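You operate a simulated robot arm through the tools that you are given. There is no shell and no other tool.

The job below is to be done with a simulated robot arm. You get a single attempt, and the scene is never put back.

JOB
Clamp the ball post tight in the ball base with the red key.
Fine: lay the key back before the base; the cap stays on, the machine's air valve shut.

Only the result counts: the job must be done as asked and must still hold three seconds after the hand-in. Knocking over, shifting, dropping, spilling or breaking anything else fails it. Lids that push on must go on centred and level and be pressed home; caps that screw on are set level and turned clockwise until they are tight.

ROBOT AND FRAMES
A 5-joint arm with a two-finger parallel gripper, fixed in place. Base frame: the origin is at the foot of the arm, x ahead of it, y to its left, z up; the work surface is at about z = 700. Readings come in mm, degrees, newtons and seconds.
It reaches about 1134 mm from its shoulder. Its first joint turns from -149.0 to 149.0 degrees. Payload 1.57 kg.
The TCP is the grasp point between the finger pads, 30 mm short of the fingertips. In the tool frame z runs along the fingers and y along their closing line. Largest opening 110 mm; finger width 24, thickness 12; the body of the gripper, 48 by 112 mm, starts 78 mm behind the TCP.
Orientation is that of the tool frame in the base frame, as a unit quaternion [x, y, z, w]. With the fingers straight down and closing along the base's y, the tool's x points along the base's -x, its y along +y and its z along -z.

CONTROLS
- The arm moves only by the tool jog_arm. Its argument "commands" is text: rows parted by semicolons, each of 7 numbers parted by spaces: the shift along the tool's x, y, z in units of 250 mm (1.0 is 250 mm), then the turn, a rotation vector about the tool's x, y, z in units of 120 degrees (1.0 is 120 degrees), then the opening, from 0 (shut) to 1 (fully open). In form: dx dy dz rx ry rz claw; .... A call has 1 to 20 rows; each row is the pose to reach, as a shift and turn from the pose commanded when the call began, along the tool's axes at that moment. A call with a number of a shift or a turn outside -1 to 1 is refused whole. Each row takes 0.2 s and may step no farther than 50 mm and 8.6 degrees from the row before; otherwise, or with a gripper value out of range, the whole call is refused. Where a pose cannot be reached the arm comes as near as it can. A force on the tool above 90 N (or 10 N above the force at the start of the call, whichever is more), or a blocked arm, ends the call early, and 0.2 s more pass. Each finger travels about 153 mm/s and halts on what it meets, pressing with about 29 N; the grip force reading is that of the motor and also rises with nothing between the fingers. The clock runs only during rows and for 0.2 s after the last one: add rows that repeat a pose to give the fingers time. The reply holds the time, the measured pose of the TCP, the force on the tool along the base axes, the opening and the grip force, in the units named above and with some noise, with the torque about the TCP (base axes, N m) and any sound that the robot's microphone picked up, and new pictures: "pictures" is both (left out), scene, wrist or none.
- Cameras (640 x 400 px; columns grow to the right, rows downward): "scene" is fixed at [50.7, -650.5, 1275.2]; the picture's right is [0.97, -0.23, 0.00], its down [-0.05, -0.20, -0.98] and it looks along [0.23, 0.95, -0.21] (base axes); focal length 316 px, centre (320, 200). "wrist" rides on the gripper at [70, 16, -141] in the tool frame; the picture's right is [-0.23, 0.97, 0.00], its down [-0.85, -0.20, -0.48] and it looks along [-0.47, -0.11, 0.88] (tool axes); focal length 222 px, centre (320, 200). There is no depth. A picture from a camera that has moved, and an enlarged one, comes with that camera's place and axes in the base frame and with its lens.
- move_column(by): slides the trunk up (or, below 0, down) by that many mm; the arm rides with it, the base frame stays. It gives what a move gives, with no picture.
- zoom(camera, box): a new picture of the part [left, top, right, bottom] of that camera's present view, enlarged. No time passes.
- sign_off(): hands the job in; it is judged then, once.

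Nothing tells you positions but the pictures and the camera data. Unless the task says otherwise, let go and move clear before handing in.

The tools are called after ">>>" by a JSON object that holds its "op" and its "data". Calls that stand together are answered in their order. jog_arm: Moves the arm, as the interface text tells. Its arguments: {"type":"object","properties":{"commands":{"type":"string"},"pictures":{"type":"string","enum":["both","scene","wrist","none"]}},"required":["commands"]} The other tools are called the same way: move_column (by) slides the trunk up or down; zoom (camera, box) takes an enlarged picture of a part of a camera's view; sign_off () hands the job in.

At the start:

```text
clock: 0.0
position: [363.0, 563.7, 1061.1]
orientation: [-0.001, 1.0, -0.001, 0.0]
contact_force: [-0.1, 0.3, -0.4]
ft_torque: [-0.01, -0.01, 0.02]
finger_gap: 110.1
grip_force: 0.1
trunk travel left (down, up): [-795.0, 175.0]
```

scene: 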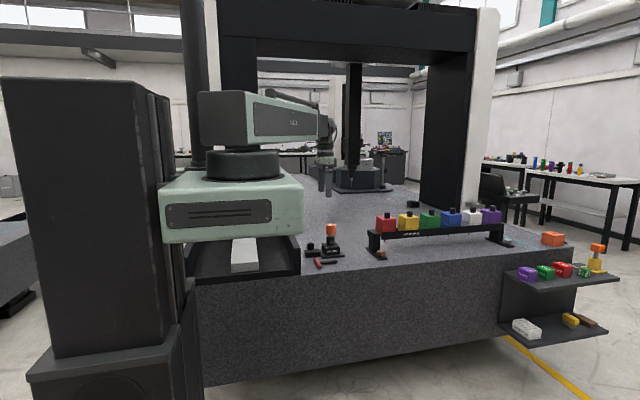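
wrist: 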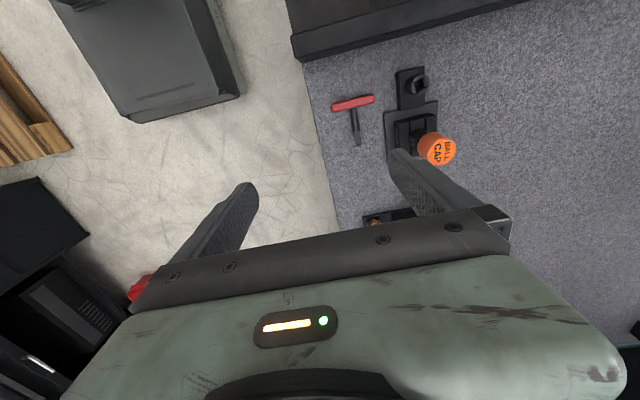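

The scene shows a base with an orange ball cap and a red T-handled key lying in front of it on the table. I'll look closer first, before moving anything.

>>> {"op": "zoom", "data": {"camera": "scene", "box": [290, 210, 370, 280]}}

>>> {"op": "zoom", "data": {"camera": "wrist", "box": [310, 50, 480, 240]}}

>>> {"op": "zoom", "data": {"camera": "scene", "box": [360, 190, 620, 350]}}

>>> {"op": "zoom", "data": {"camera": "scene", "box": [290, 60, 440, 210]}}

```text
5.71 times, centred on (330, 245) of scene
camera zoom: at [50.7, -650.5, 1275.2], right [0.97, -0.23, 0.0], down [-0.05, -0.2, -0.98], along [0.23, 0.95, -0.21], focal length 1804 px, centre (263, -57)
```

zoom: 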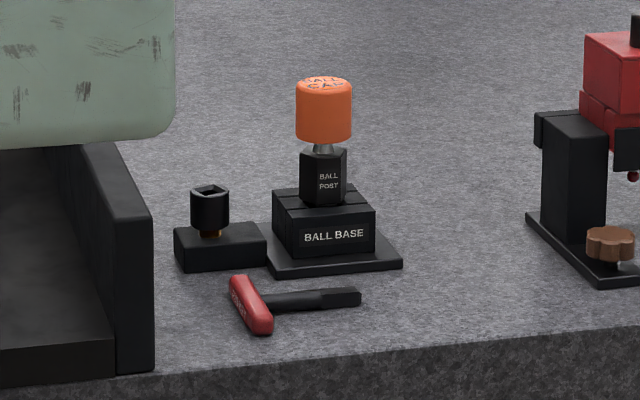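

```text
2.11 times, centred on (395, 145) of wrist
camera zoom: at [292.8, 580.3, 1202.4], right [0.23, 0.97, 0.0], down [0.85, -0.2, 0.48], along [0.47, -0.11, -0.88], focal length 468 px, centre (162, 316)
```

zoom: 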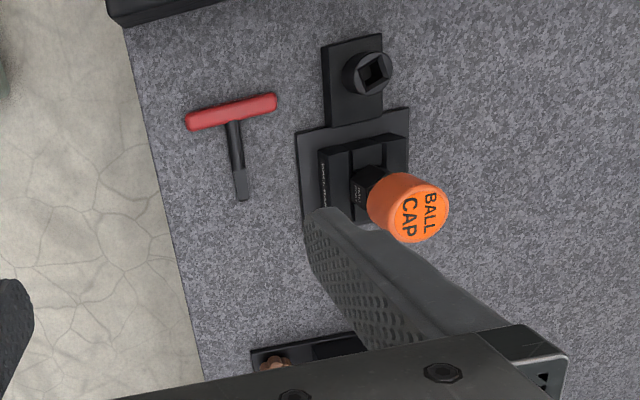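

```text
2.46 times, centred on (490, 270) of scene
camera zoom: at [50.7, -650.5, 1275.2], right [0.97, -0.23, 0.0], down [-0.05, -0.2, -0.98], along [0.23, 0.95, -0.21], focal length 777 px, centre (-98, 28)
```

zoom: 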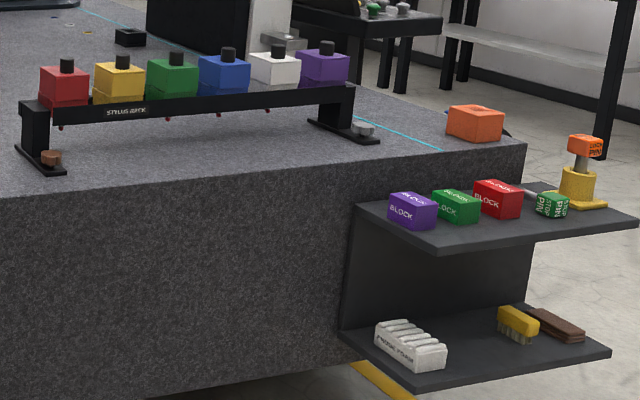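

```text
2.67 times, centred on (365, 135) of scene
camera zoom: at [50.7, -650.5, 1275.2], right [0.97, -0.23, 0.0], down [-0.05, -0.2, -0.98], along [0.23, 0.95, -0.21], focal length 842 px, centre (200, 373)
```

zoom: 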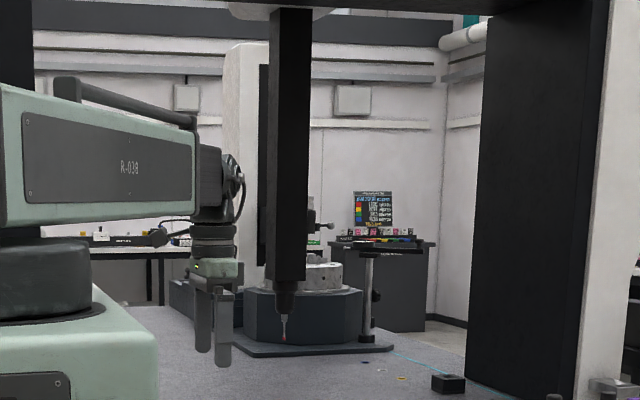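

The key is lying in front of the base, with its shaft along roughly +x. The base carries a square-socket cup at its low-x end. I'll move the wrist camera closer to inspect the socket and the key tip.

>>> {"op": "jog_arm", "data": {"commands": "0 0.13 0.13 0 0 0 0.6; 0 0.26 0.27 0 0 0 0.3; 0 0.39 0.4 0 0 0 0; 0 0.5 0.52 0 0 0 0; 0 0.52 0.6 0 0 0 0; 0 0.52 0.6 0 0 0 0"}}

```text
clock: 1.4
position: [365.2, 697.7, 1061.6]
orientation: [0.0, 1.0, 0.0, 0.001]
contact_force: [-0.5, 0.4, 0.0]
ft_torque: [0.04, 0.01, -0.02]
finger_gap: 0.0
grip_force: 21.3
out of reach, approached as far as the arm can: row 1, 2, 3, 4, 5, 6
trunk travel left (down, up): [-795.0, 175.0]
camera wrist: at [295.3, 713.1, 1202.5], right [0.23, 0.97, 0.0], down [0.85, -0.2, 0.48], along [0.47, -0.11, -0.88], focal length 222 px, centre (320, 200)
```

scene: 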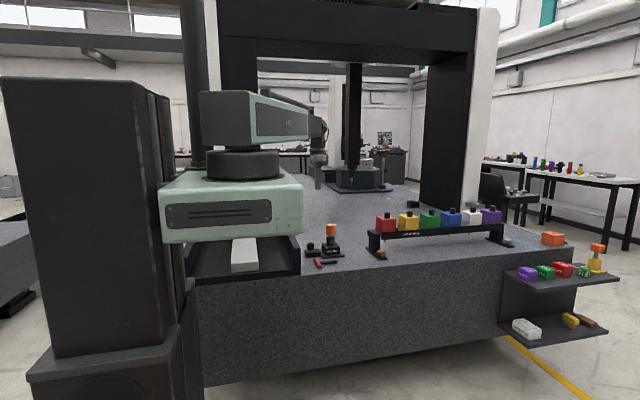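
wrist: 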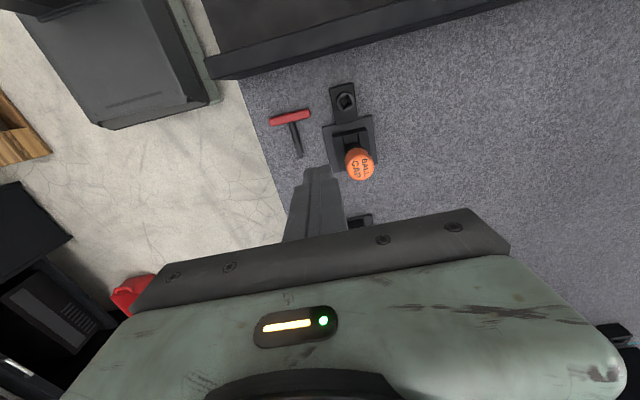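

The arm has reached its lower limit at this trunk height. I'll bring the trunk down in steps.

>>> {"op": "move_column", "data": {"by": -150}}

>>> {"op": "jog_arm", "data": {"commands": "0 0 0 0 0 0 0"}}

>>> {"op": "zoom", "data": {"camera": "wrist", "box": [220, 60, 420, 220]}}

```text
clock: 3.1
position: [365.9, 696.6, 912.0]
orientation: [0.0, 1.0, 0.001, -0.001]
contact_force: [-0.2, -0.2, -0.6]
ft_torque: [0.03, -0.02, 0.01]
finger_gap: 0.1
grip_force: 21.7
trunk travel left (down, up): [-645.0, 325.0]
```

```text
clock: 3.5
position: [364.5, 697.3, 910.9]
orientation: [0.0, 1.0, 0.0, 0.0]
contact_force: [-0.8, 0.2, 0.0]
ft_torque: [0.01, -0.02, -0.02]
finger_gap: 0.0
grip_force: 21.5
trunk travel left (down, up): [-645.0, 325.0]
camera wrist: at [295.4, 713.2, 1052.4], right [0.23, 0.97, 0.0], down [0.85, -0.2, 0.48], along [0.47, -0.11, -0.88], focal length 222 px, centre (320, 200)
```

scene: 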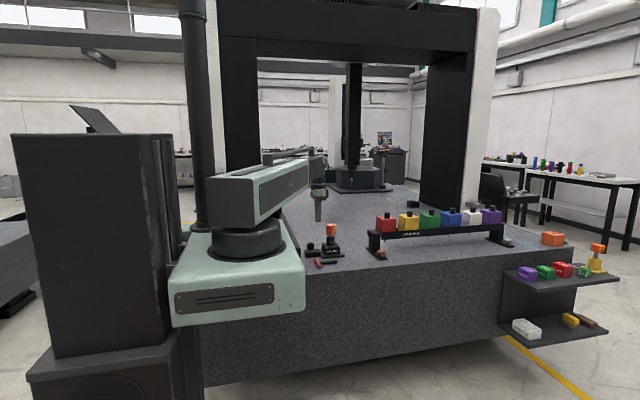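
wrist: 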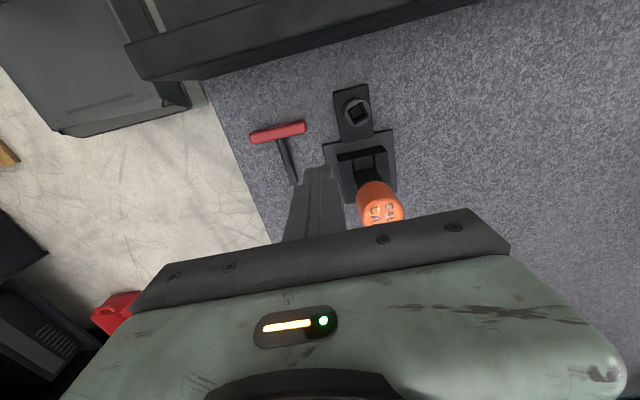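

```text
2.50 times, centred on (320, 140) of wrist
camera zoom: at [295.4, 713.2, 1052.4], right [0.23, 0.97, 0.0], down [0.85, -0.2, 0.48], along [0.47, -0.11, -0.88], focal length 555 px, centre (320, 350)
```

zoom: 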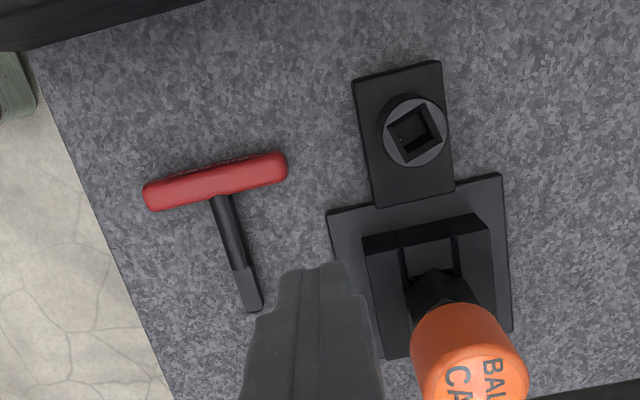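

I need to understand the dark wall beside the table corner and see how the cup looks from above. I'll zoom in on both.

>>> {"op": "zoom", "data": {"camera": "scene", "box": [160, 130, 360, 290]}}

>>> {"op": "zoom", "data": {"camera": "wrist", "box": [325, 75, 405, 145]}}

>>> {"op": "zoom", "data": {"camera": "wrist", "box": [240, 110, 320, 190]}}

>>> {"op": "zoom", "data": {"camera": "wrist", "box": [0, 0, 640, 200]}}

```text
2.50 times, centred on (260, 210) of scene
camera zoom: at [50.7, -650.5, 1275.2], right [0.97, -0.23, 0.0], down [-0.05, -0.2, -0.98], along [0.23, 0.95, -0.21], focal length 789 px, centre (470, 175)
```

zoom: 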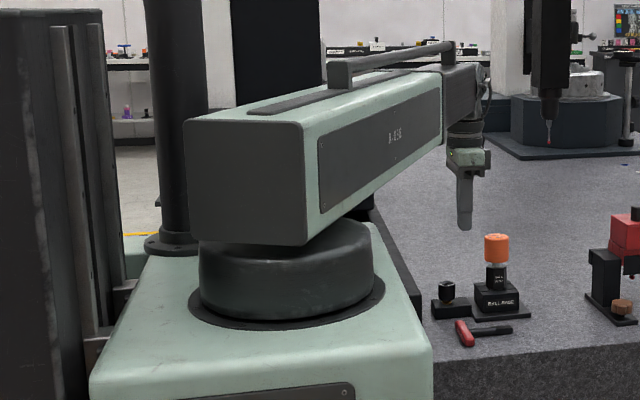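

```text
5.71 times, centred on (365, 110) of wrist
camera zoom: at [295.4, 713.2, 1052.4], right [0.23, 0.97, 0.0], down [0.85, -0.2, 0.48], along [0.47, -0.11, -0.88], focal length 1269 px, centre (63, 714)
```

zoom: 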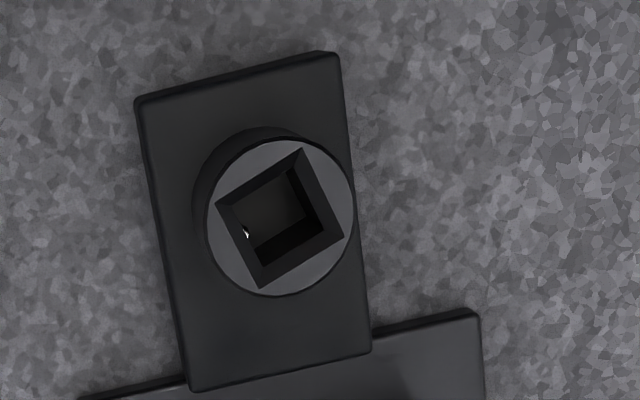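

```text
5.00 times, centred on (280, 150) of wrist
camera zoom: at [295.4, 713.2, 1052.4], right [0.23, 0.97, 0.0], down [0.85, -0.2, 0.48], along [0.47, -0.11, -0.88], focal length 1111 px, centre (520, 450)
```

zoom: 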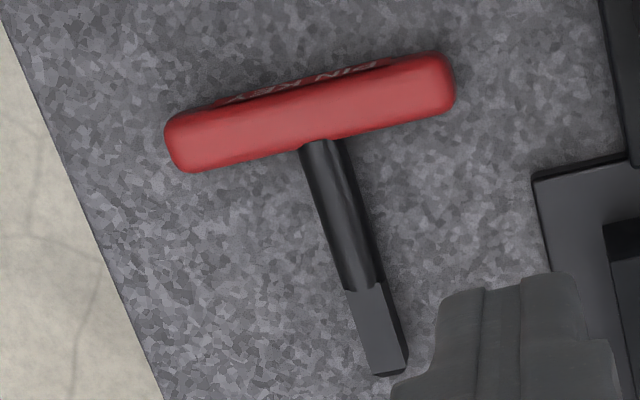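

```text
1.00 times, centred on (320, 100) of wrist (not enlarged: the box is as wide or as high as the picture)
camera zoom: at [295.4, 713.2, 1052.4], right [0.23, 0.97, 0.0], down [0.85, -0.2, 0.48], along [0.47, -0.11, -0.88], focal length 222 px, centre (320, 300)
```

zoom: 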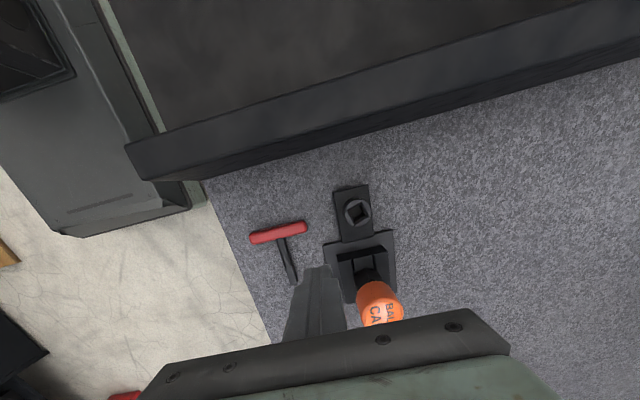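

The key is a T-handle with a square tip, and the cup's square hole is at about (345, 751, 753), turned about 20°. The key has to end up shaft-down under a vertical tool, so I'll try gripping the bar by its ends. I'll go above the handle and lower the trunk.

>>> {"op": "jog_arm", "data": {"commands": "0 -0.1 0 0 0 0 0.3; 0.05 -0.25 0 0 0 0 0.7; 0.05 -0.25 0 0 0 0 1; 0.05 -0.25 0 0 0 0 1; 0.05 -0.25 0 0 0 0 1", "pictures": "none"}}

>>> {"op": "move_column", "data": {"by": -100}}

>>> {"op": "jog_arm", "data": {"commands": "0 0 0 0 0 0 1"}}

>>> {"op": "zoom", "data": {"camera": "wrist", "box": [220, 100, 460, 250]}}

```text
clock: 4.8
position: [352.4, 634.3, 912.0]
orientation: [0.0, 1.0, -0.001, 0.0]
contact_force: [0.4, 0.1, 0.4]
ft_torque: [0.01, -0.03, 0.0]
finger_gap: 110.0
grip_force: 0.1
trunk travel left (down, up): [-645.0, 325.0]
```

```text
clock: 6.1
position: [351.7, 634.7, 811.4]
orientation: [0.0, 1.0, 0.0, 0.001]
contact_force: [1.0, 1.2, 0.4]
ft_torque: [0.01, 0.01, 0.0]
finger_gap: 110.3
grip_force: 0.1
trunk travel left (down, up): [-545.0, 425.0]
```

```text
clock: 6.5
position: [352.5, 634.3, 811.9]
orientation: [0.0, 1.0, 0.0, 0.0]
contact_force: [-0.3, 0.3, 0.3]
ft_torque: [0.02, 0.01, 0.04]
finger_gap: 109.9
grip_force: 0.1
trunk travel left (down, up): [-545.0, 425.0]
camera wrist: at [282.5, 650.8, 952.4], right [0.23, 0.97, 0.0], down [0.85, -0.2, 0.48], along [0.47, -0.11, -0.88], focal length 222 px, centre (320, 200)
```

scene: 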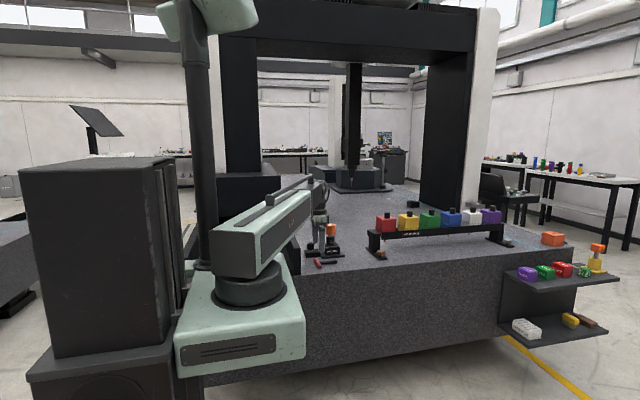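
wrist: 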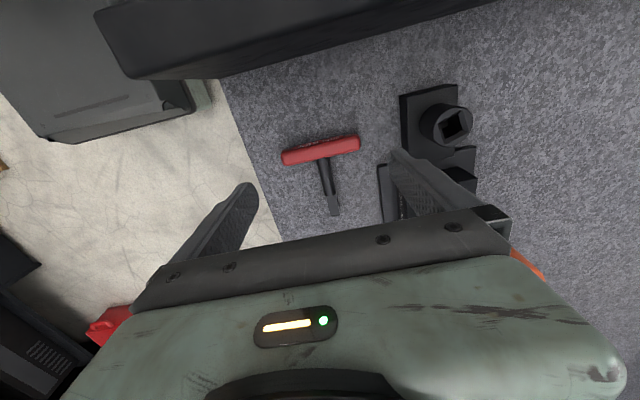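

```text
2.67 times, centred on (340, 175) of wrist
camera zoom: at [282.5, 650.8, 952.4], right [0.23, 0.97, 0.0], down [0.85, -0.2, 0.48], along [0.47, -0.11, -0.88], focal length 592 px, centre (267, 267)
```

zoom: 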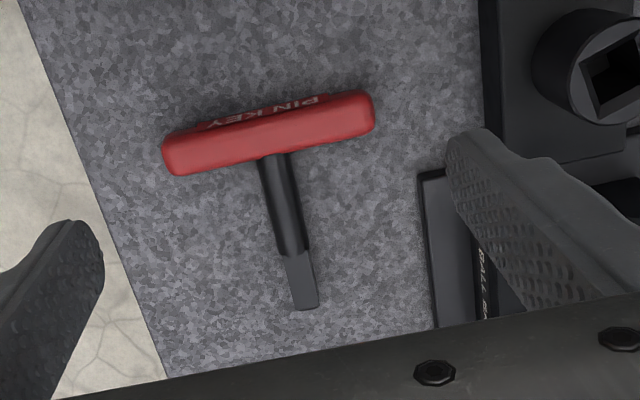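

There's another red object at the lower left of the wrist view. I'll look at it before committing to this key.

>>> {"op": "zoom", "data": {"camera": "wrist", "box": [0, 220, 160, 400]}}

>>> {"op": "zoom", "data": {"camera": "scene", "box": [540, 230, 620, 290]}}

>>> {"op": "zoom", "data": {"camera": "scene", "box": [290, 210, 350, 275]}}

>>> {"op": "zoom", "data": {"camera": "scene", "box": [360, 120, 440, 180]}}

```text
2.22 times, centred on (80, 310) of wrist
camera zoom: at [282.5, 650.8, 952.4], right [0.23, 0.97, 0.0], down [0.85, -0.2, 0.48], along [0.47, -0.11, -0.88], focal length 494 px, centre (853, -44)
```

zoom: 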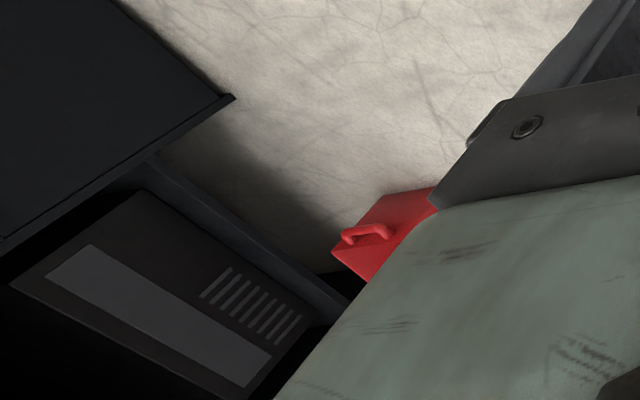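

```text
6.67 times, centred on (580, 260) of scene
camera zoom: at [50.7, -650.5, 1275.2], right [0.97, -0.23, 0.0], down [-0.05, -0.2, -0.98], along [0.23, 0.95, -0.21], focal length 2105 px, centre (-1413, -200)
```

zoom: 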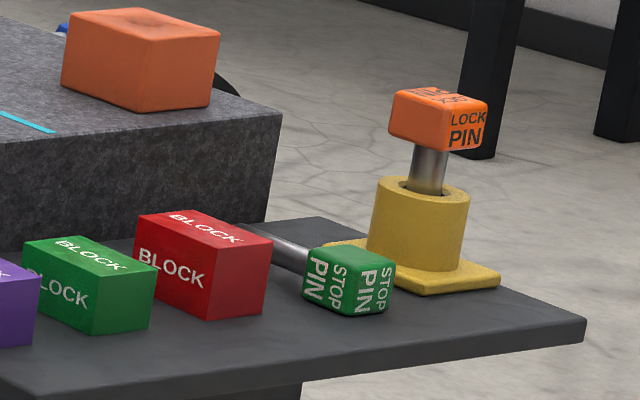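

```text
6.15 times, centred on (320, 242) of scene
camera zoom: at [50.7, -650.5, 1275.2], right [0.97, -0.23, 0.0], down [-0.05, -0.2, -0.98], along [0.23, 0.95, -0.21], focal length 1943 px, centre (320, -62)
```

zoom: 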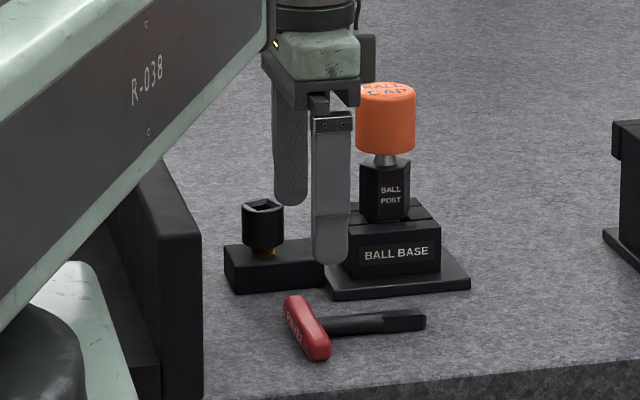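

```text
6.67 times, centred on (400, 150) of scene
camera zoom: at [50.7, -650.5, 1275.2], right [0.97, -0.23, 0.0], down [-0.05, -0.2, -0.98], along [0.23, 0.95, -0.21], focal length 2105 px, centre (-213, 533)
```

zoom: 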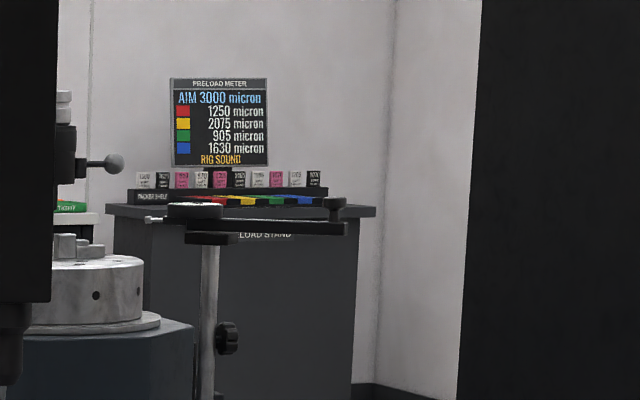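

The key lies with its bar along y, 89 mm long, centred near (350.5, 634.8). The open fingers straddle its ends. I'll lower the trunk further so the fingertips flank the bar.

>>> {"op": "jog_arm", "data": {"commands": "0.008 0.002 0 0 0 0 1; 0.008 0.002 0.1 0 0 0 1", "pictures": "none"}}

```text
clock: 7.1
position: [350.8, 635.5, 811.5]
orientation: [0.001, 1.0, 0.0, 0.0]
contact_force: [-1.0, -0.4, 0.3]
ft_torque: [-0.01, -0.01, 0.0]
finger_gap: 110.2
grip_force: 0.1
out of reach, approached as far as the arm can: row 2
trunk travel left (down, up): [-545.0, 425.0]
```

The arm can't go lower itself at this trunk height. I'll raise the arm and then drop the trunk, so the arm has travel in both directions.

>>> {"op": "jog_arm", "data": {"commands": "0 0 -0.2 0 0 0 1; 0 0 -0.4 0 0 0 1; 0 0 -0.6 0 0 0 1; 0 0 -0.7 0 0 0 1", "pictures": "none"}}

>>> {"op": "move_column", "data": {"by": -150}}

>>> {"op": "jog_arm", "data": {"commands": "0 0 0 0 0 0 1"}}

```text
clock: 8.1
position: [348.4, 629.2, 811.9]
orientation: [-0.001, 1.0, -0.001, 0.0]
contact_force: [-0.5, 0.1, 0.3]
ft_torque: [-0.01, -0.03, -0.01]
finger_gap: 109.8
grip_force: 0.1
out of reach, approached as far as the arm can: row 1, 2, 3, 4
trunk travel left (down, up): [-545.0, 425.0]
```

```text
clock: 9.1
position: [348.5, 625.9, 729.6]
orientation: [0.0, 1.0, 0.0, 0.002]
contact_force: [-3.8, -17.8, 55.3]
ft_torque: [1.94, 0.78, 0.43]
finger_gap: 102.7
grip_force: 0.1
trunk travel left (down, up): [-459.0, 511.0]
stopped: the force on the tool passed its limit at 224 N (the readings are from after the stop); the commanded pose is now the measured one
```

```text
clock: 9.5
position: [348.9, 625.1, 730.9]
orientation: [0.0, 1.0, 0.0, 0.003]
contact_force: [-6.1, -22.8, 59.0]
ft_torque: [0.66, 0.86, 0.6]
finger_gap: 102.5
grip_force: 0.0
trunk travel left (down, up): [-459.0, 511.0]
camera wrist: at [278.1, 641.8, 870.4], right [0.23, 0.97, 0.0], down [0.85, -0.2, 0.48], along [0.47, -0.11, -0.88], focal length 222 px, centre (320, 200)
```

scene: 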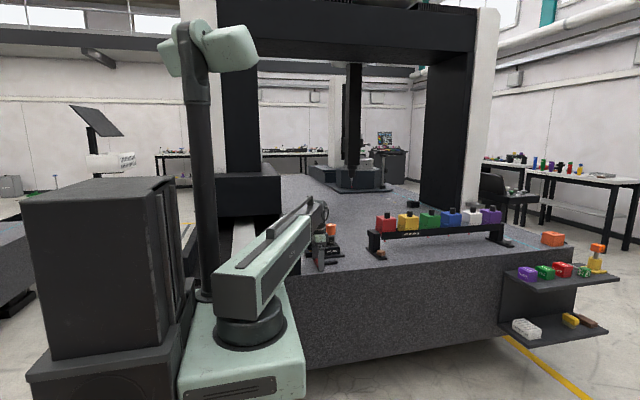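
wrist: 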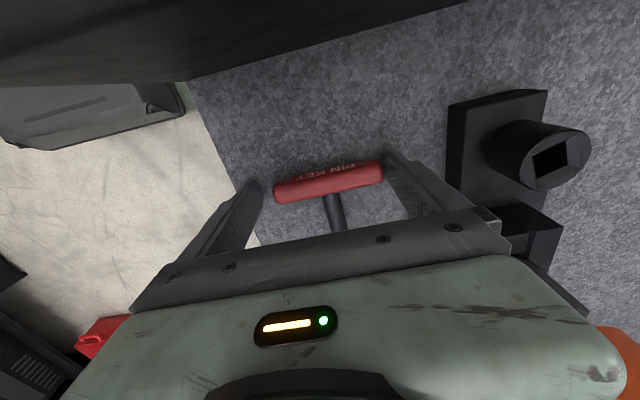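

I shouldn't have batched those calls: the arm didn't rise, and the trunk pressed the fingertips onto the table. I'll raise the trunk now and check the key.

>>> {"op": "move_column", "data": {"by": 60}}

```text
clock: 10.5
position: [352.1, 629.0, 785.8]
orientation: [0.0, 1.0, -0.001, 0.003]
contact_force: [-0.2, -0.5, -0.1]
ft_torque: [-0.01, 0.01, -0.01]
finger_gap: 110.0
grip_force: 0.0
trunk travel left (down, up): [-519.0, 451.0]
```

>>> {"op": "jog_arm", "data": {"commands": "0 0 -0.1 0 0 0 1; 0 0 -0.2 0 0 0 1; 0 0 -0.2 0 0 0 1"}}

```text
clock: 11.3
position: [349.9, 629.0, 786.9]
orientation: [0.001, 1.0, -0.001, 0.001]
contact_force: [-0.1, 0.1, 0.1]
ft_torque: [0.0, 0.02, -0.01]
finger_gap: 109.8
grip_force: 0.1
out of reach, approached as far as the arm can: row 1, 2, 3
trunk travel left (down, up): [-519.0, 451.0]
camera wrist: at [280.0, 646.2, 926.3], right [0.23, 0.97, 0.0], down [0.85, -0.2, 0.48], along [0.47, -0.11, -0.88], focal length 222 px, centre (320, 200)
```

scene: 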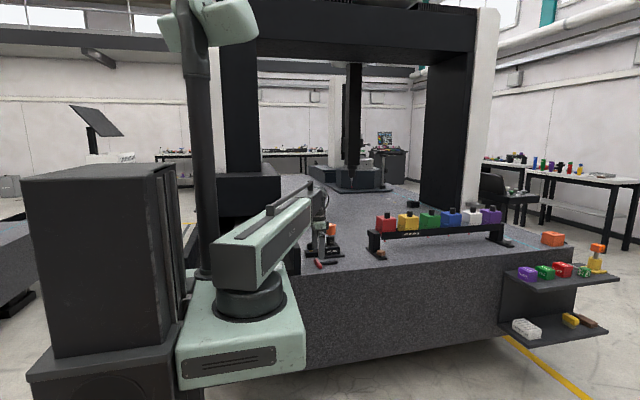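
wrist: 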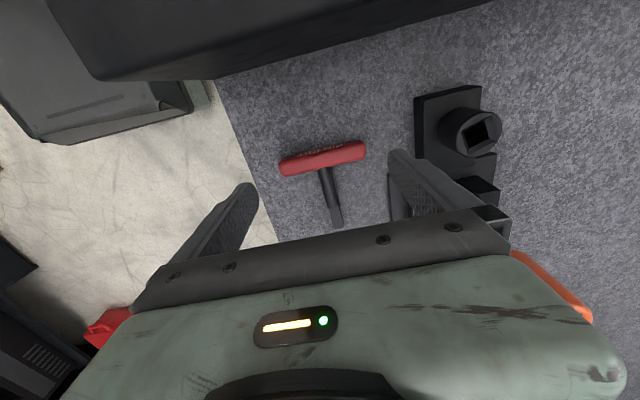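

The arm only reaches outward and the trunk provides all the height, so vertical moves must use the column. I'll re-measure the key.

>>> {"op": "zoom", "data": {"camera": "wrist", "box": [240, 110, 440, 240]}}

>>> {"op": "zoom", "data": {"camera": "scene", "box": [290, 180, 350, 275]}}

```text
3.08 times, centred on (340, 175) of wrist
camera zoom: at [280.0, 646.2, 926.3], right [0.23, 0.97, 0.0], down [0.85, -0.2, 0.48], along [0.47, -0.11, -0.88], focal length 684 px, centre (258, 277)
```

zoom: 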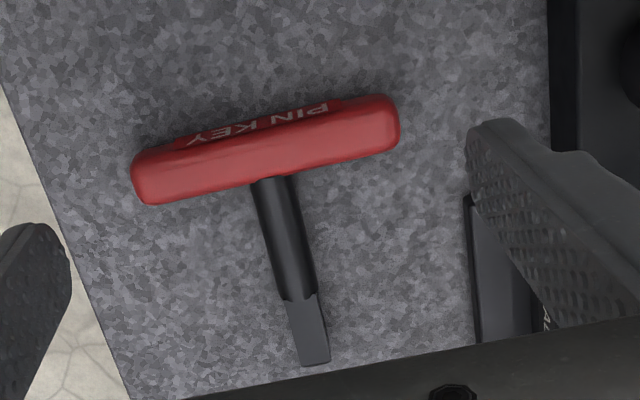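

```text
4.21 times, centred on (320, 228) of scene
camera zoom: at [50.7, -650.5, 1275.2], right [0.97, -0.23, 0.0], down [-0.05, -0.2, -0.98], along [0.23, 0.95, -0.21], focal length 1330 px, centre (320, 84)
```

zoom: 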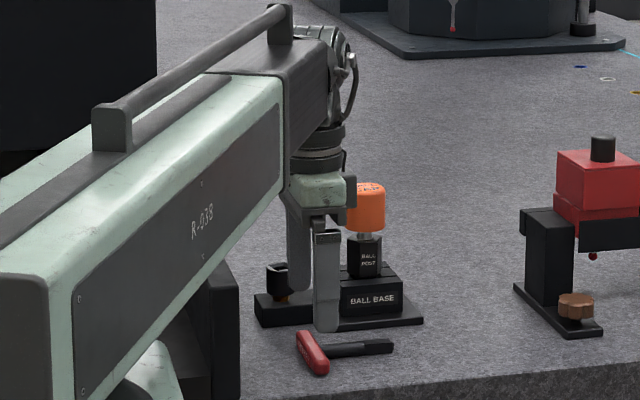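

The key is intact and shifted about 3 mm, with its bar now centred near (350, 632). I'll line up in y and check that the commanded pose is reachable again.

>>> {"op": "jog_arm", "data": {"commands": "-0.001 0.011 0 0 0 0 1; -0.001 0.011 0 0 0 0 1", "pictures": "none"}}

```text
clock: 11.9
position: [349.4, 632.2, 785.8]
orientation: [0.0, 1.0, 0.0, 0.002]
contact_force: [0.8, -0.1, 0.1]
ft_torque: [-0.01, 0.0, -0.02]
finger_gap: 109.8
grip_force: 0.1
trunk travel left (down, up): [-519.0, 451.0]
```

>>> {"op": "move_column", "data": {"by": -53}}

```text
clock: 12.9
position: [349.0, 632.5, 733.1]
orientation: [-0.001, 1.0, -0.001, 0.002]
contact_force: [-0.6, 0.0, 0.0]
ft_torque: [0.0, -0.01, 0.01]
finger_gap: 110.0
grip_force: 0.1
trunk travel left (down, up): [-466.0, 504.0]
```

Fingertips are about 3 mm above the table around the bar ends. I'll close on the bar.

>>> {"op": "jog_arm", "data": {"commands": "0 0 0 0 0 0 0.85; 0 0 0 0 0 0 0.75; 0 0 0 0 0 0 0.7; 0 0 0 0 0 0 0.7; 0 0 0 0 0 0 0.7"}}

>>> {"op": "zoom", "data": {"camera": "wrist", "box": [220, 110, 480, 250]}}

```text
clock: 14.1
position: [350.0, 632.9, 732.6]
orientation: [0.0, 1.0, -0.001, 0.002]
contact_force: [0.1, 0.7, 1.2]
ft_torque: [-0.07, -0.06, 0.04]
finger_gap: 89.3
grip_force: 28.7
trunk travel left (down, up): [-466.0, 504.0]
camera wrist: at [279.9, 648.8, 873.4], right [0.23, 0.97, 0.0], down [0.85, -0.2, 0.48], along [0.47, -0.11, -0.88], focal length 222 px, centre (320, 200)
```

scene: 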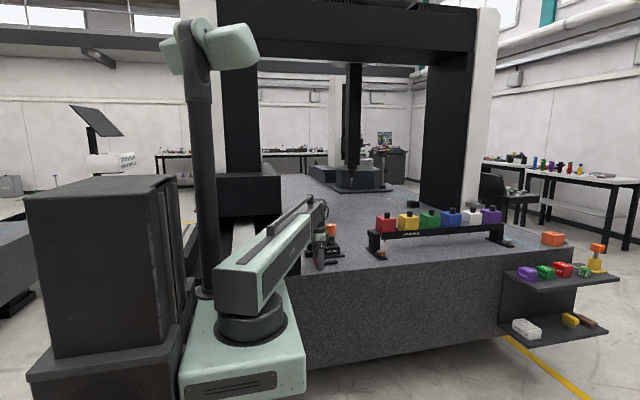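
wrist: 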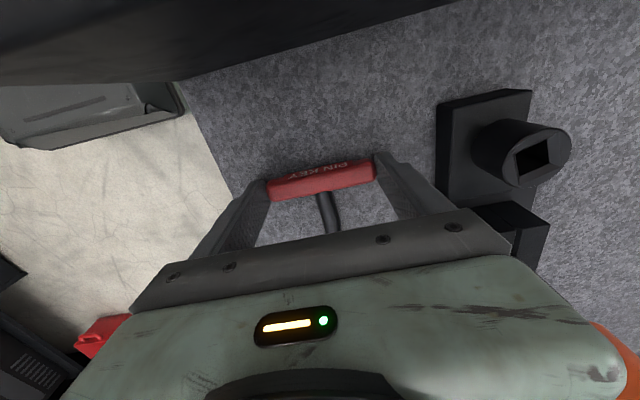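

```text
2.46 times, centred on (350, 180) of wrist
camera zoom: at [279.9, 648.8, 873.4], right [0.23, 0.97, 0.0], down [0.85, -0.2, 0.48], along [0.47, -0.11, -0.88], focal length 547 px, centre (246, 249)
```

zoom: 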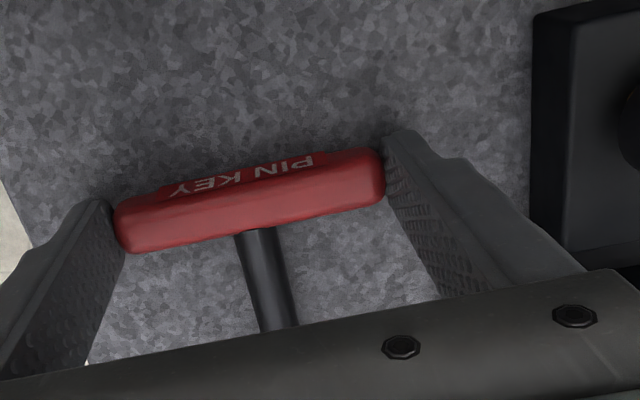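

The bar is gripped by its ends (gap 89.3). I'll lift 40 mm and see whether the shaft swings down.

>>> {"op": "move_column", "data": {"by": 40}}

>>> {"op": "zoom", "data": {"camera": "scene", "box": [280, 190, 360, 275]}}

>>> {"op": "zoom", "data": {"camera": "wrist", "box": [220, 110, 480, 250]}}

```text
clock: 14.9
position: [349.9, 631.9, 773.3]
orientation: [0.0, 1.0, -0.002, 0.002]
contact_force: [0.2, 0.3, -0.1]
ft_torque: [-0.01, -0.01, 0.04]
finger_gap: 89.1
grip_force: 29.0
trunk travel left (down, up): [-506.0, 464.0]
```

```text
4.71 times, centred on (320, 232) of scene
camera zoom: at [50.7, -650.5, 1275.2], right [0.97, -0.23, 0.0], down [-0.05, -0.2, -0.98], along [0.23, 0.95, -0.21], focal length 1486 px, centre (320, 47)
```

zoom: 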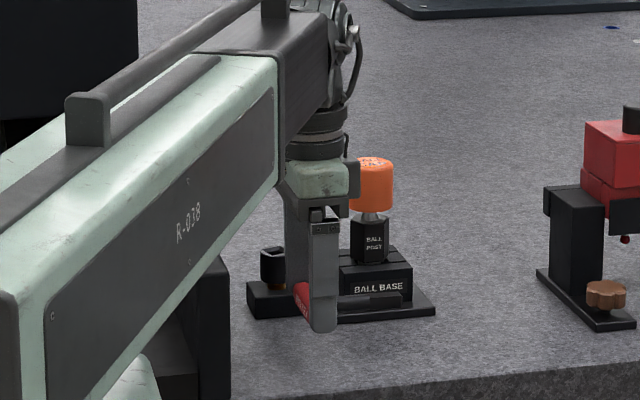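

```text
2.46 times, centred on (350, 180) of wrist
camera zoom: at [280.0, 649.0, 913.3], right [0.23, 0.97, 0.0], down [0.85, -0.2, 0.48], along [0.47, -0.11, -0.88], focal length 547 px, centre (246, 249)
```

zoom: 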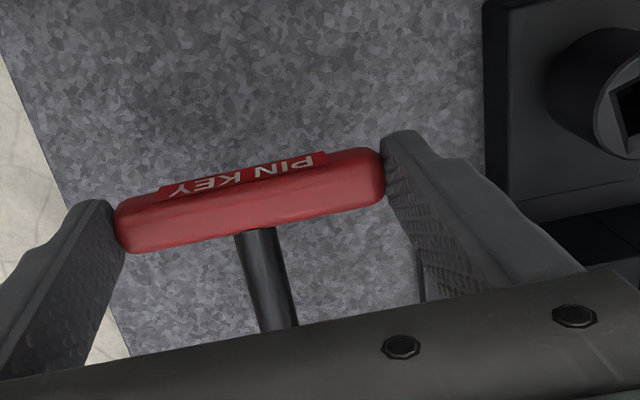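

The key stays rigid and horizontal in the grip. Instead I'll relay it near the table's front edge with the shaft pointing radially. There a horizontal tool, hanging outside the edge, can take the bar with the shaft along the tool axis.

>>> {"op": "jog_arm", "data": {"commands": "-0.03 -0.024 0 0 0 -0.066 0.7; -0.06 -0.048 0 0 0 -0.133 0.7; -0.09 -0.072 0 0 0 -0.2 0.7; -0.12 -0.096 0 0 0 -0.266 0.7; -0.15 -0.12 0 0 0 -0.333 0.7; -0.18 -0.144 0 0 0 -0.4 0.7; -0.2 -0.168 0 0 0 -0.466 0.7; -0.2 -0.168 0 0 0 -0.466 0.7"}}

>>> {"op": "zoom", "data": {"camera": "wrist", "box": [160, 80, 480, 260]}}

```text
clock: 16.7
position: [401.2, 589.0, 772.5]
orientation: [-0.47, 0.883, -0.002, 0.002]
contact_force: [0.1, 0.1, -0.5]
ft_torque: [0.04, 0.03, -0.01]
finger_gap: 89.1
grip_force: 28.6
trunk travel left (down, up): [-506.0, 464.0]
camera wrist: at [348.1, 541.7, 913.5], right [-0.68, 0.73, 0.0], down [0.64, 0.6, 0.48], along [0.35, 0.32, -0.88], focal length 222 px, centre (320, 200)
```

scene: 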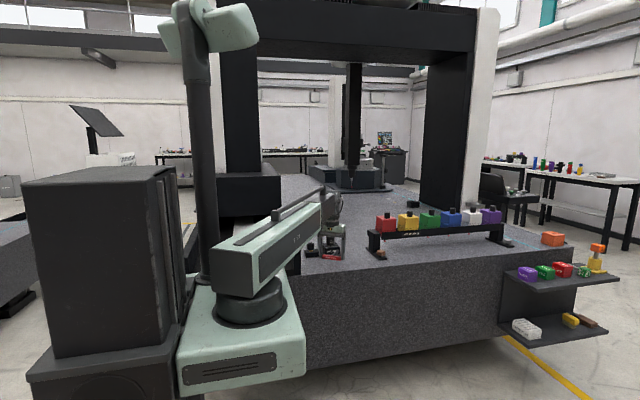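
wrist: 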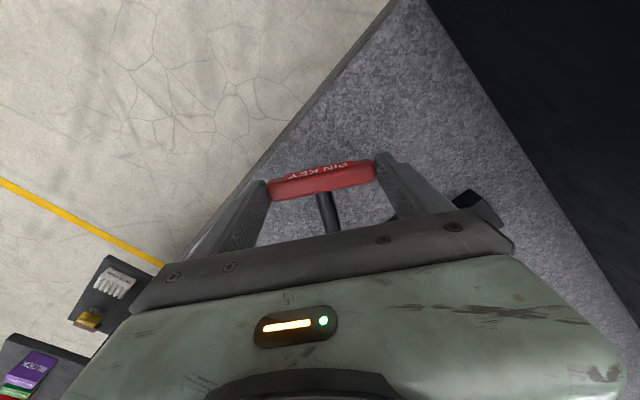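

```text
2.00 times, centred on (320, 170) of wrist
camera zoom: at [348.1, 541.7, 913.5], right [-0.68, 0.73, 0.0], down [0.64, 0.6, 0.48], along [0.35, 0.32, -0.88], focal length 444 px, centre (320, 260)
```

zoom: 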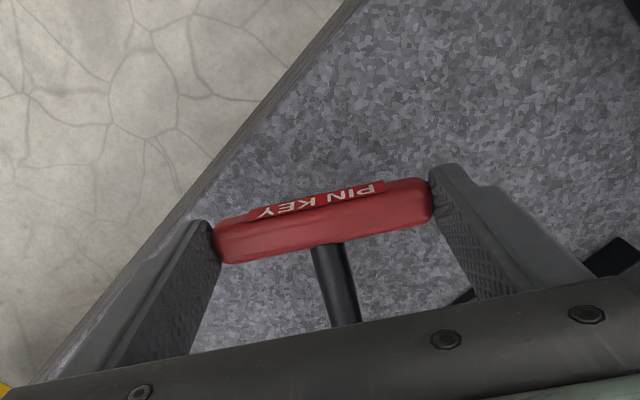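

The key is now along az 56°. I'll nudge it a bit nearer the edge, lower, and release.

>>> {"op": "jog_arm", "data": {"commands": "0.03 -0.006 0 0 0 0 0.7; 0.03 -0.006 0 0 0 0 0.7", "pictures": "none"}}

>>> {"op": "move_column", "data": {"by": -39.5}}

```text
clock: 17.3
position: [398.4, 583.6, 772.2]
orientation: [-0.469, 0.883, -0.002, 0.001]
contact_force: [0.4, 0.0, -0.8]
ft_torque: [-0.03, -0.02, -0.03]
finger_gap: 89.3
grip_force: 29.0
trunk travel left (down, up): [-506.0, 464.0]
```

```text
clock: 18.1
position: [397.1, 583.8, 733.6]
orientation: [-0.468, 0.884, -0.002, 0.001]
contact_force: [0.0, 0.2, -1.0]
ft_torque: [0.01, 0.0, 0.0]
finger_gap: 89.3
grip_force: 29.0
trunk travel left (down, up): [-467.0, 503.0]
```

>>> {"op": "jog_arm", "data": {"commands": "0 0 0 0 0 0 0.85; 0 0 0 0 0 0 1; 0 0 0 0 0 0 1", "pictures": "none"}}

>>> {"op": "move_column", "data": {"by": 100}}

>>> {"op": "jog_arm", "data": {"commands": "0 0 0 0 0 0 1"}}

>>> {"op": "zoom", "data": {"camera": "wrist", "box": [220, 80, 480, 240]}}

```text
clock: 18.9
position: [397.1, 583.7, 733.9]
orientation: [-0.468, 0.884, -0.002, 0.001]
contact_force: [-0.3, -0.2, 0.7]
ft_torque: [-0.02, 0.0, -0.02]
finger_gap: 110.0
grip_force: 0.0
trunk travel left (down, up): [-467.0, 503.0]
```

```text
clock: 20.3
position: [398.2, 583.6, 832.5]
orientation: [-0.469, 0.883, -0.002, 0.001]
contact_force: [-0.5, -0.1, 1.0]
ft_torque: [0.0, 0.0, 0.0]
finger_gap: 110.2
grip_force: 0.1
trunk travel left (down, up): [-567.0, 403.0]
```

```text
clock: 20.7
position: [399.2, 583.8, 832.9]
orientation: [-0.469, 0.883, -0.002, 0.001]
contact_force: [0.0, -1.2, 0.2]
ft_torque: [-0.03, 0.03, -0.01]
finger_gap: 110.0
grip_force: 0.1
trunk travel left (down, up): [-567.0, 403.0]
camera wrist: at [344.7, 535.7, 974.0], right [-0.68, 0.73, 0.0], down [0.64, 0.6, 0.48], along [0.36, 0.32, -0.88], focal length 222 px, centre (320, 200)
```

scene: 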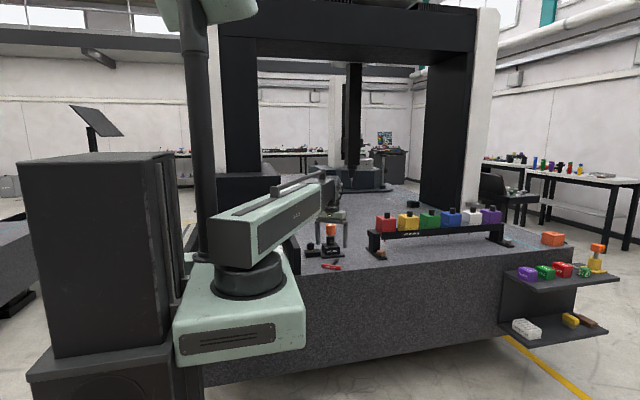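
wrist: 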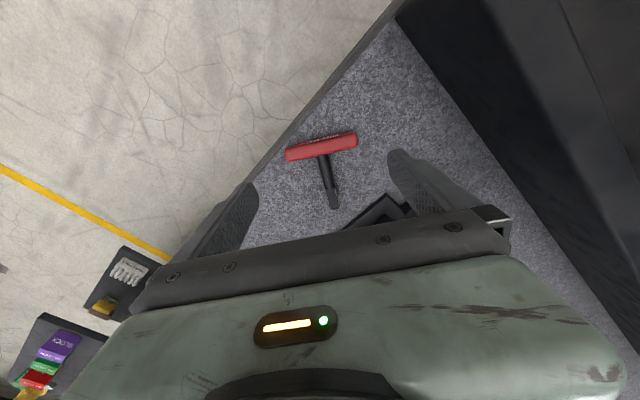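

```text
2.46 times, centred on (350, 160) of wrist
camera zoom: at [344.7, 535.7, 974.0], right [-0.68, 0.73, 0.0], down [0.64, 0.6, 0.48], along [0.36, 0.32, -0.88], focal length 547 px, centre (246, 298)
```

zoom: 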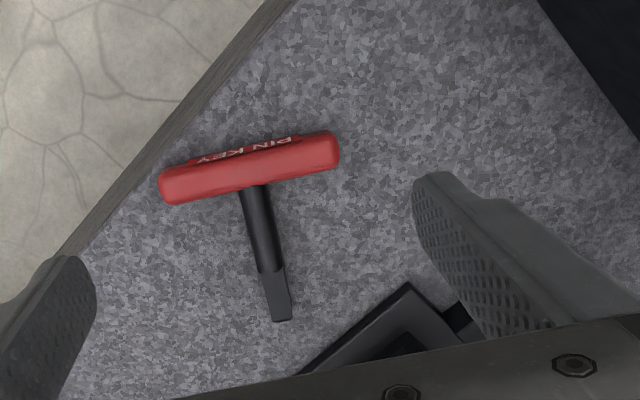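

The key is relaid with its bar centre at about (397.6, 583.5) and its shaft at az 55°. Next I'll test how far the arm can retract with the tool down, which I need before tilting to horizontal.

>>> {"op": "jog_arm", "data": {"commands": "0.2 0 0 0 0 0 1; 0.4 0 0 0 0 0 1; 0.6 0 0 0 0 0 1; 0.8 0 0 0 0 0 1; 1 0 0 0 0 0 1"}}

```text
clock: 21.9
position: [308.0, 455.0, 833.7]
orientation: [-0.468, 0.883, -0.003, 0.0]
contact_force: [0.0, 0.2, 0.0]
ft_torque: [-0.01, 0.03, -0.01]
finger_gap: 110.0
grip_force: 0.1
out of reach, approached as far as the arm can: row 4, 5
trunk travel left (down, up): [-567.0, 403.0]
camera wrist: at [254.6, 407.9, 974.1], right [-0.68, 0.73, -0.01], down [0.64, 0.6, 0.48], along [0.35, 0.32, -0.88], focal length 222 px, centre (320, 200)
```

scene: 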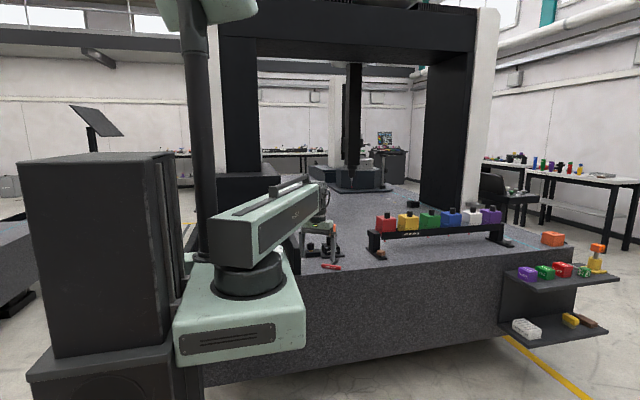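
wrist: 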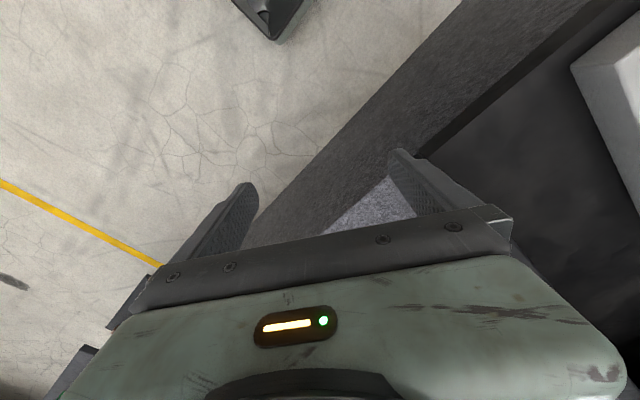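

The minimum wrist radius is about 549 mm. Next I'll tilt the tool outward 20° to find the wrist-to-TCP length.

>>> {"op": "jog_arm", "data": {"commands": "-0.08 0 0 0 0 0 1; -0.19 0 -0.006 0 -0.0558 0 1; -0.3 0 -0.026 0 -0.1117 0 1; -0.4 0 -0.057 0 -0.1667 0 1; -0.4 0 -0.057 0 -0.1667 0 1"}}

```text
clock: 23.1
position: [361.6, 537.2, 847.4]
orientation: [-0.462, 0.869, 0.08, 0.155]
contact_force: [0.0, 0.4, 0.2]
ft_torque: [0.02, 0.04, 0.01]
finger_gap: 110.1
grip_force: 0.0
trunk travel left (down, up): [-567.0, 403.0]
camera wrist: at [284.8, 453.1, 956.0], right [-0.69, 0.72, 0.07], down [0.52, 0.42, 0.74], along [0.51, 0.55, -0.66], focal length 222 px, centre (320, 200)
```

scene: 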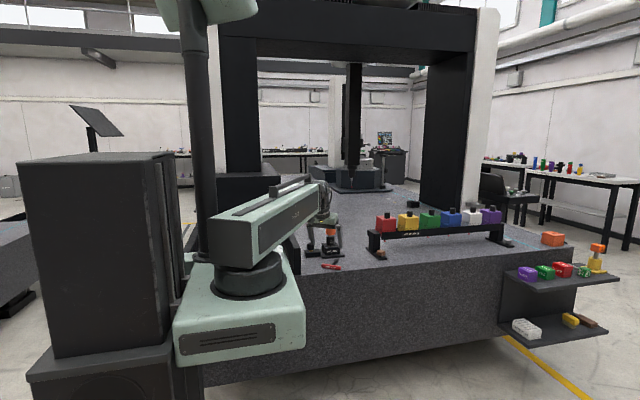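
wrist: 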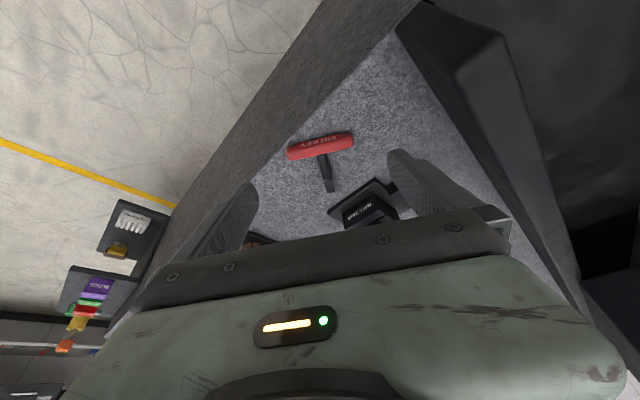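

The wrist-to-TCP length is about 235 mm. While still high and clear, I'll test whether the tool can pitch to 83° from vertical.

>>> {"op": "jog_arm", "data": {"commands": "-0.1288 0 -0.0089 0 -0.0656 0 1; -0.2551 0 -0.0353 0 -0.13125 0 1; -0.3767 0 -0.0788 0 -0.1969 0 1; -0.4912 0 -0.1386 0 -0.2625 0 1; -0.5963 0 -0.2134 0 -0.3281 0 1; -0.6902 0 -0.3019 0 -0.3938 0 1; -0.7712 0 -0.4025 0 -0.4594 0 1; -0.8375 0 -0.5132 0 -0.525 0 1; -0.8375 0 -0.5132 0 -0.525 0 1"}}

```text
clock: 25.1
position: [446.4, 663.6, 1042.8]
orientation: [-0.353, 0.661, 0.309, 0.586]
contact_force: [-0.1, -0.2, -0.3]
ft_torque: [-0.01, 0.01, -0.02]
finger_gap: 109.9
grip_force: 0.1
out of reach, approached as far as the arm can: row 6, 8, 9
trunk travel left (down, up): [-567.0, 403.0]
camera wrist: at [349.4, 550.1, 989.7], right [-0.79, 0.57, 0.22], down [-0.05, -0.42, 0.91], along [0.61, 0.71, 0.36], focal length 222 px, centre (320, 200)
```

scene: 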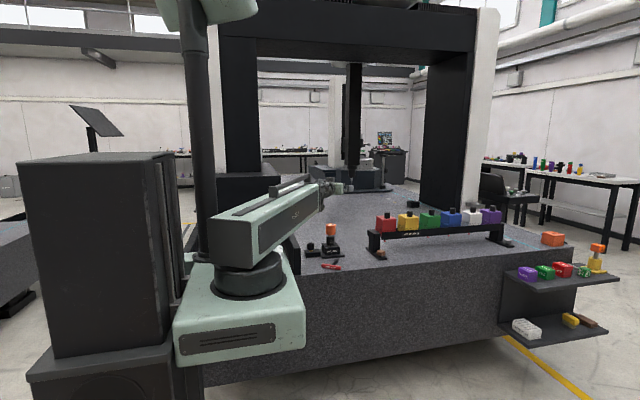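
wrist: 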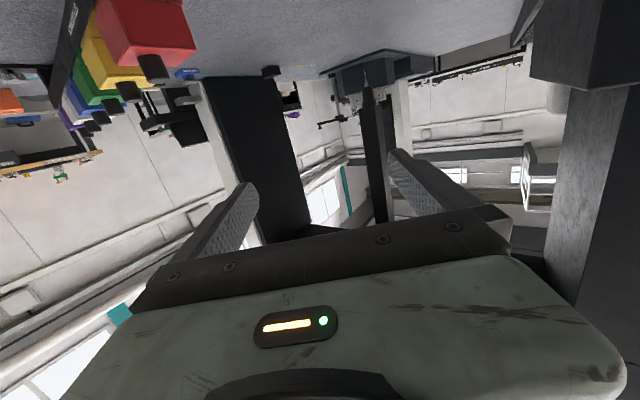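

The tool can pitch to 83° from vertical (7° below horizontal). A horizontal grip needs the key farther out at about r = 808, so I'll go back to vertical and carry it there.

>>> {"op": "jog_arm", "data": {"commands": "0.1357 0 -0.0098 0 0.0692 0 1; 0.2686 0 -0.0392 0 0.1383 0 1; 0.3957 0 -0.0874 0 0.2075 0 1; 0.5147 0 -0.1534 0 0.2767 0 1; 0.6228 0 -0.2359 0 0.3458 0 1; 0.7180 0 -0.3332 0 0.415 0 1; 0.7981 0 -0.4433 0 0.4842 0 1; 0.8614 0 -0.5636 0 0.5533 0 1; 0.9067 0 -0.6919 0 0.6225 0 1; 0.9330 0 -0.8254 0 0.6917 0 1; 0.9330 0 -0.8254 0 0.6917 0 1", "pictures": "none"}}

```text
clock: 27.5
position: [314.9, 468.9, 833.2]
orientation: [-0.468, 0.884, -0.003, 0.0]
contact_force: [-0.5, -0.8, -0.7]
ft_torque: [0.0, -0.04, -0.01]
finger_gap: 109.9
grip_force: 0.1
out of reach, approached as far as the arm can: row 6, 7
trunk travel left (down, up): [-567.0, 403.0]
```

>>> {"op": "jog_arm", "data": {"commands": "-0.19 0 0 0 0 0 1; -0.38 -0.01 0 0 0 0 1; -0.565 -0.016 0 0 0 0 1; -0.565 -0.016 0 0 0 0 1", "pictures": "none"}}

```text
clock: 28.5
position: [397.0, 583.7, 834.1]
orientation: [-0.469, 0.883, -0.002, 0.001]
contact_force: [1.0, -0.1, -0.8]
ft_torque: [-0.03, 0.02, 0.03]
finger_gap: 110.1
grip_force: 0.0
trunk travel left (down, up): [-567.0, 403.0]
```

>>> {"op": "move_column", "data": {"by": -101}}

>>> {"op": "jog_arm", "data": {"commands": "0 0 0 0 0 0 0.85; 0 0 0 0 0 0 0.75; 0 0 0 0 0 0 0.7; 0 0 0 0 0 0 0.7; 0 0 0 0 0 0 0.7", "pictures": "none"}}

```text
clock: 29.8
position: [396.5, 582.9, 732.5]
orientation: [-0.469, 0.883, -0.002, 0.002]
contact_force: [0.3, 0.0, -0.5]
ft_torque: [0.0, -0.02, 0.02]
finger_gap: 110.2
grip_force: 0.1
trunk travel left (down, up): [-466.0, 504.0]
```

```text
clock: 31.0
position: [396.5, 583.2, 733.3]
orientation: [-0.469, 0.883, -0.002, 0.001]
contact_force: [0.9, 0.6, 2.1]
ft_torque: [-0.04, -0.1, 0.01]
finger_gap: 89.2
grip_force: 28.8
trunk travel left (down, up): [-466.0, 504.0]
```

>>> {"op": "move_column", "data": {"by": 40}}

>>> {"op": "jog_arm", "data": {"commands": "-0.1 -0.068 0 0 0 0.01 0.7; -0.2 -0.135 0 0 0 0.02 0.7; -0.3 -0.2 0 0 0 0.03 0.7; -0.4 -0.27 0 0 0 0.041 0.7; -0.4 -0.27 0 0 0 0.041 0.7"}}

```text
clock: 31.8
position: [396.6, 584.3, 771.7]
orientation: [-0.468, 0.884, -0.003, 0.001]
contact_force: [-0.4, 0.2, -1.0]
ft_torque: [-0.01, 0.0, 0.0]
finger_gap: 89.3
grip_force: 28.7
trunk travel left (down, up): [-506.0, 464.0]
```

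```text
clock: 33.0
position: [507.2, 628.1, 772.7]
orientation: [-0.43, 0.903, -0.002, 0.001]
contact_force: [0.0, 0.3, -2.0]
ft_torque: [0.02, 0.0, 0.0]
finger_gap: 89.3
grip_force: 28.9
trunk travel left (down, up): [-506.0, 464.0]
camera wrist: at [450.1, 584.6, 912.9], right [-0.61, 0.79, 0.0], down [0.69, 0.54, 0.48], along [0.38, 0.29, -0.88], focal length 222 px, centre (320, 200)
```

scene: 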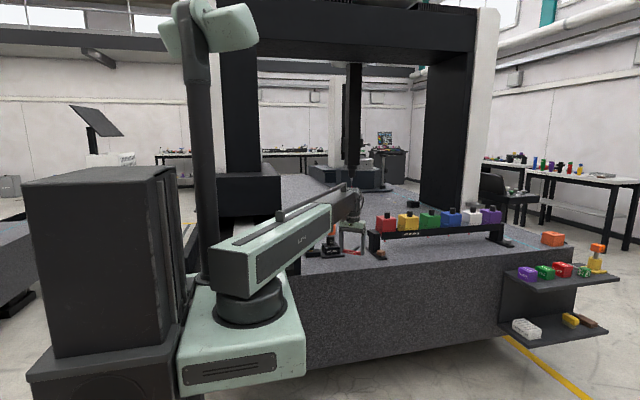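
wrist: 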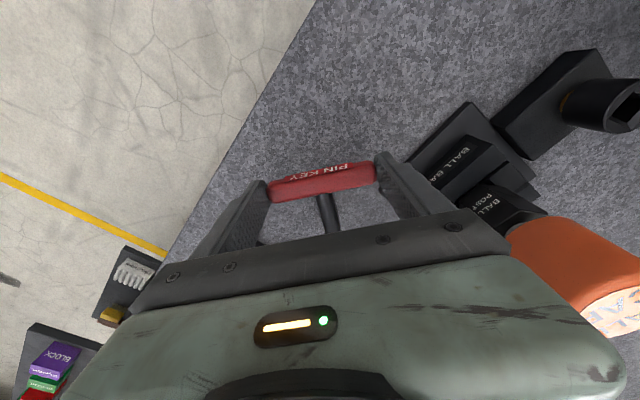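

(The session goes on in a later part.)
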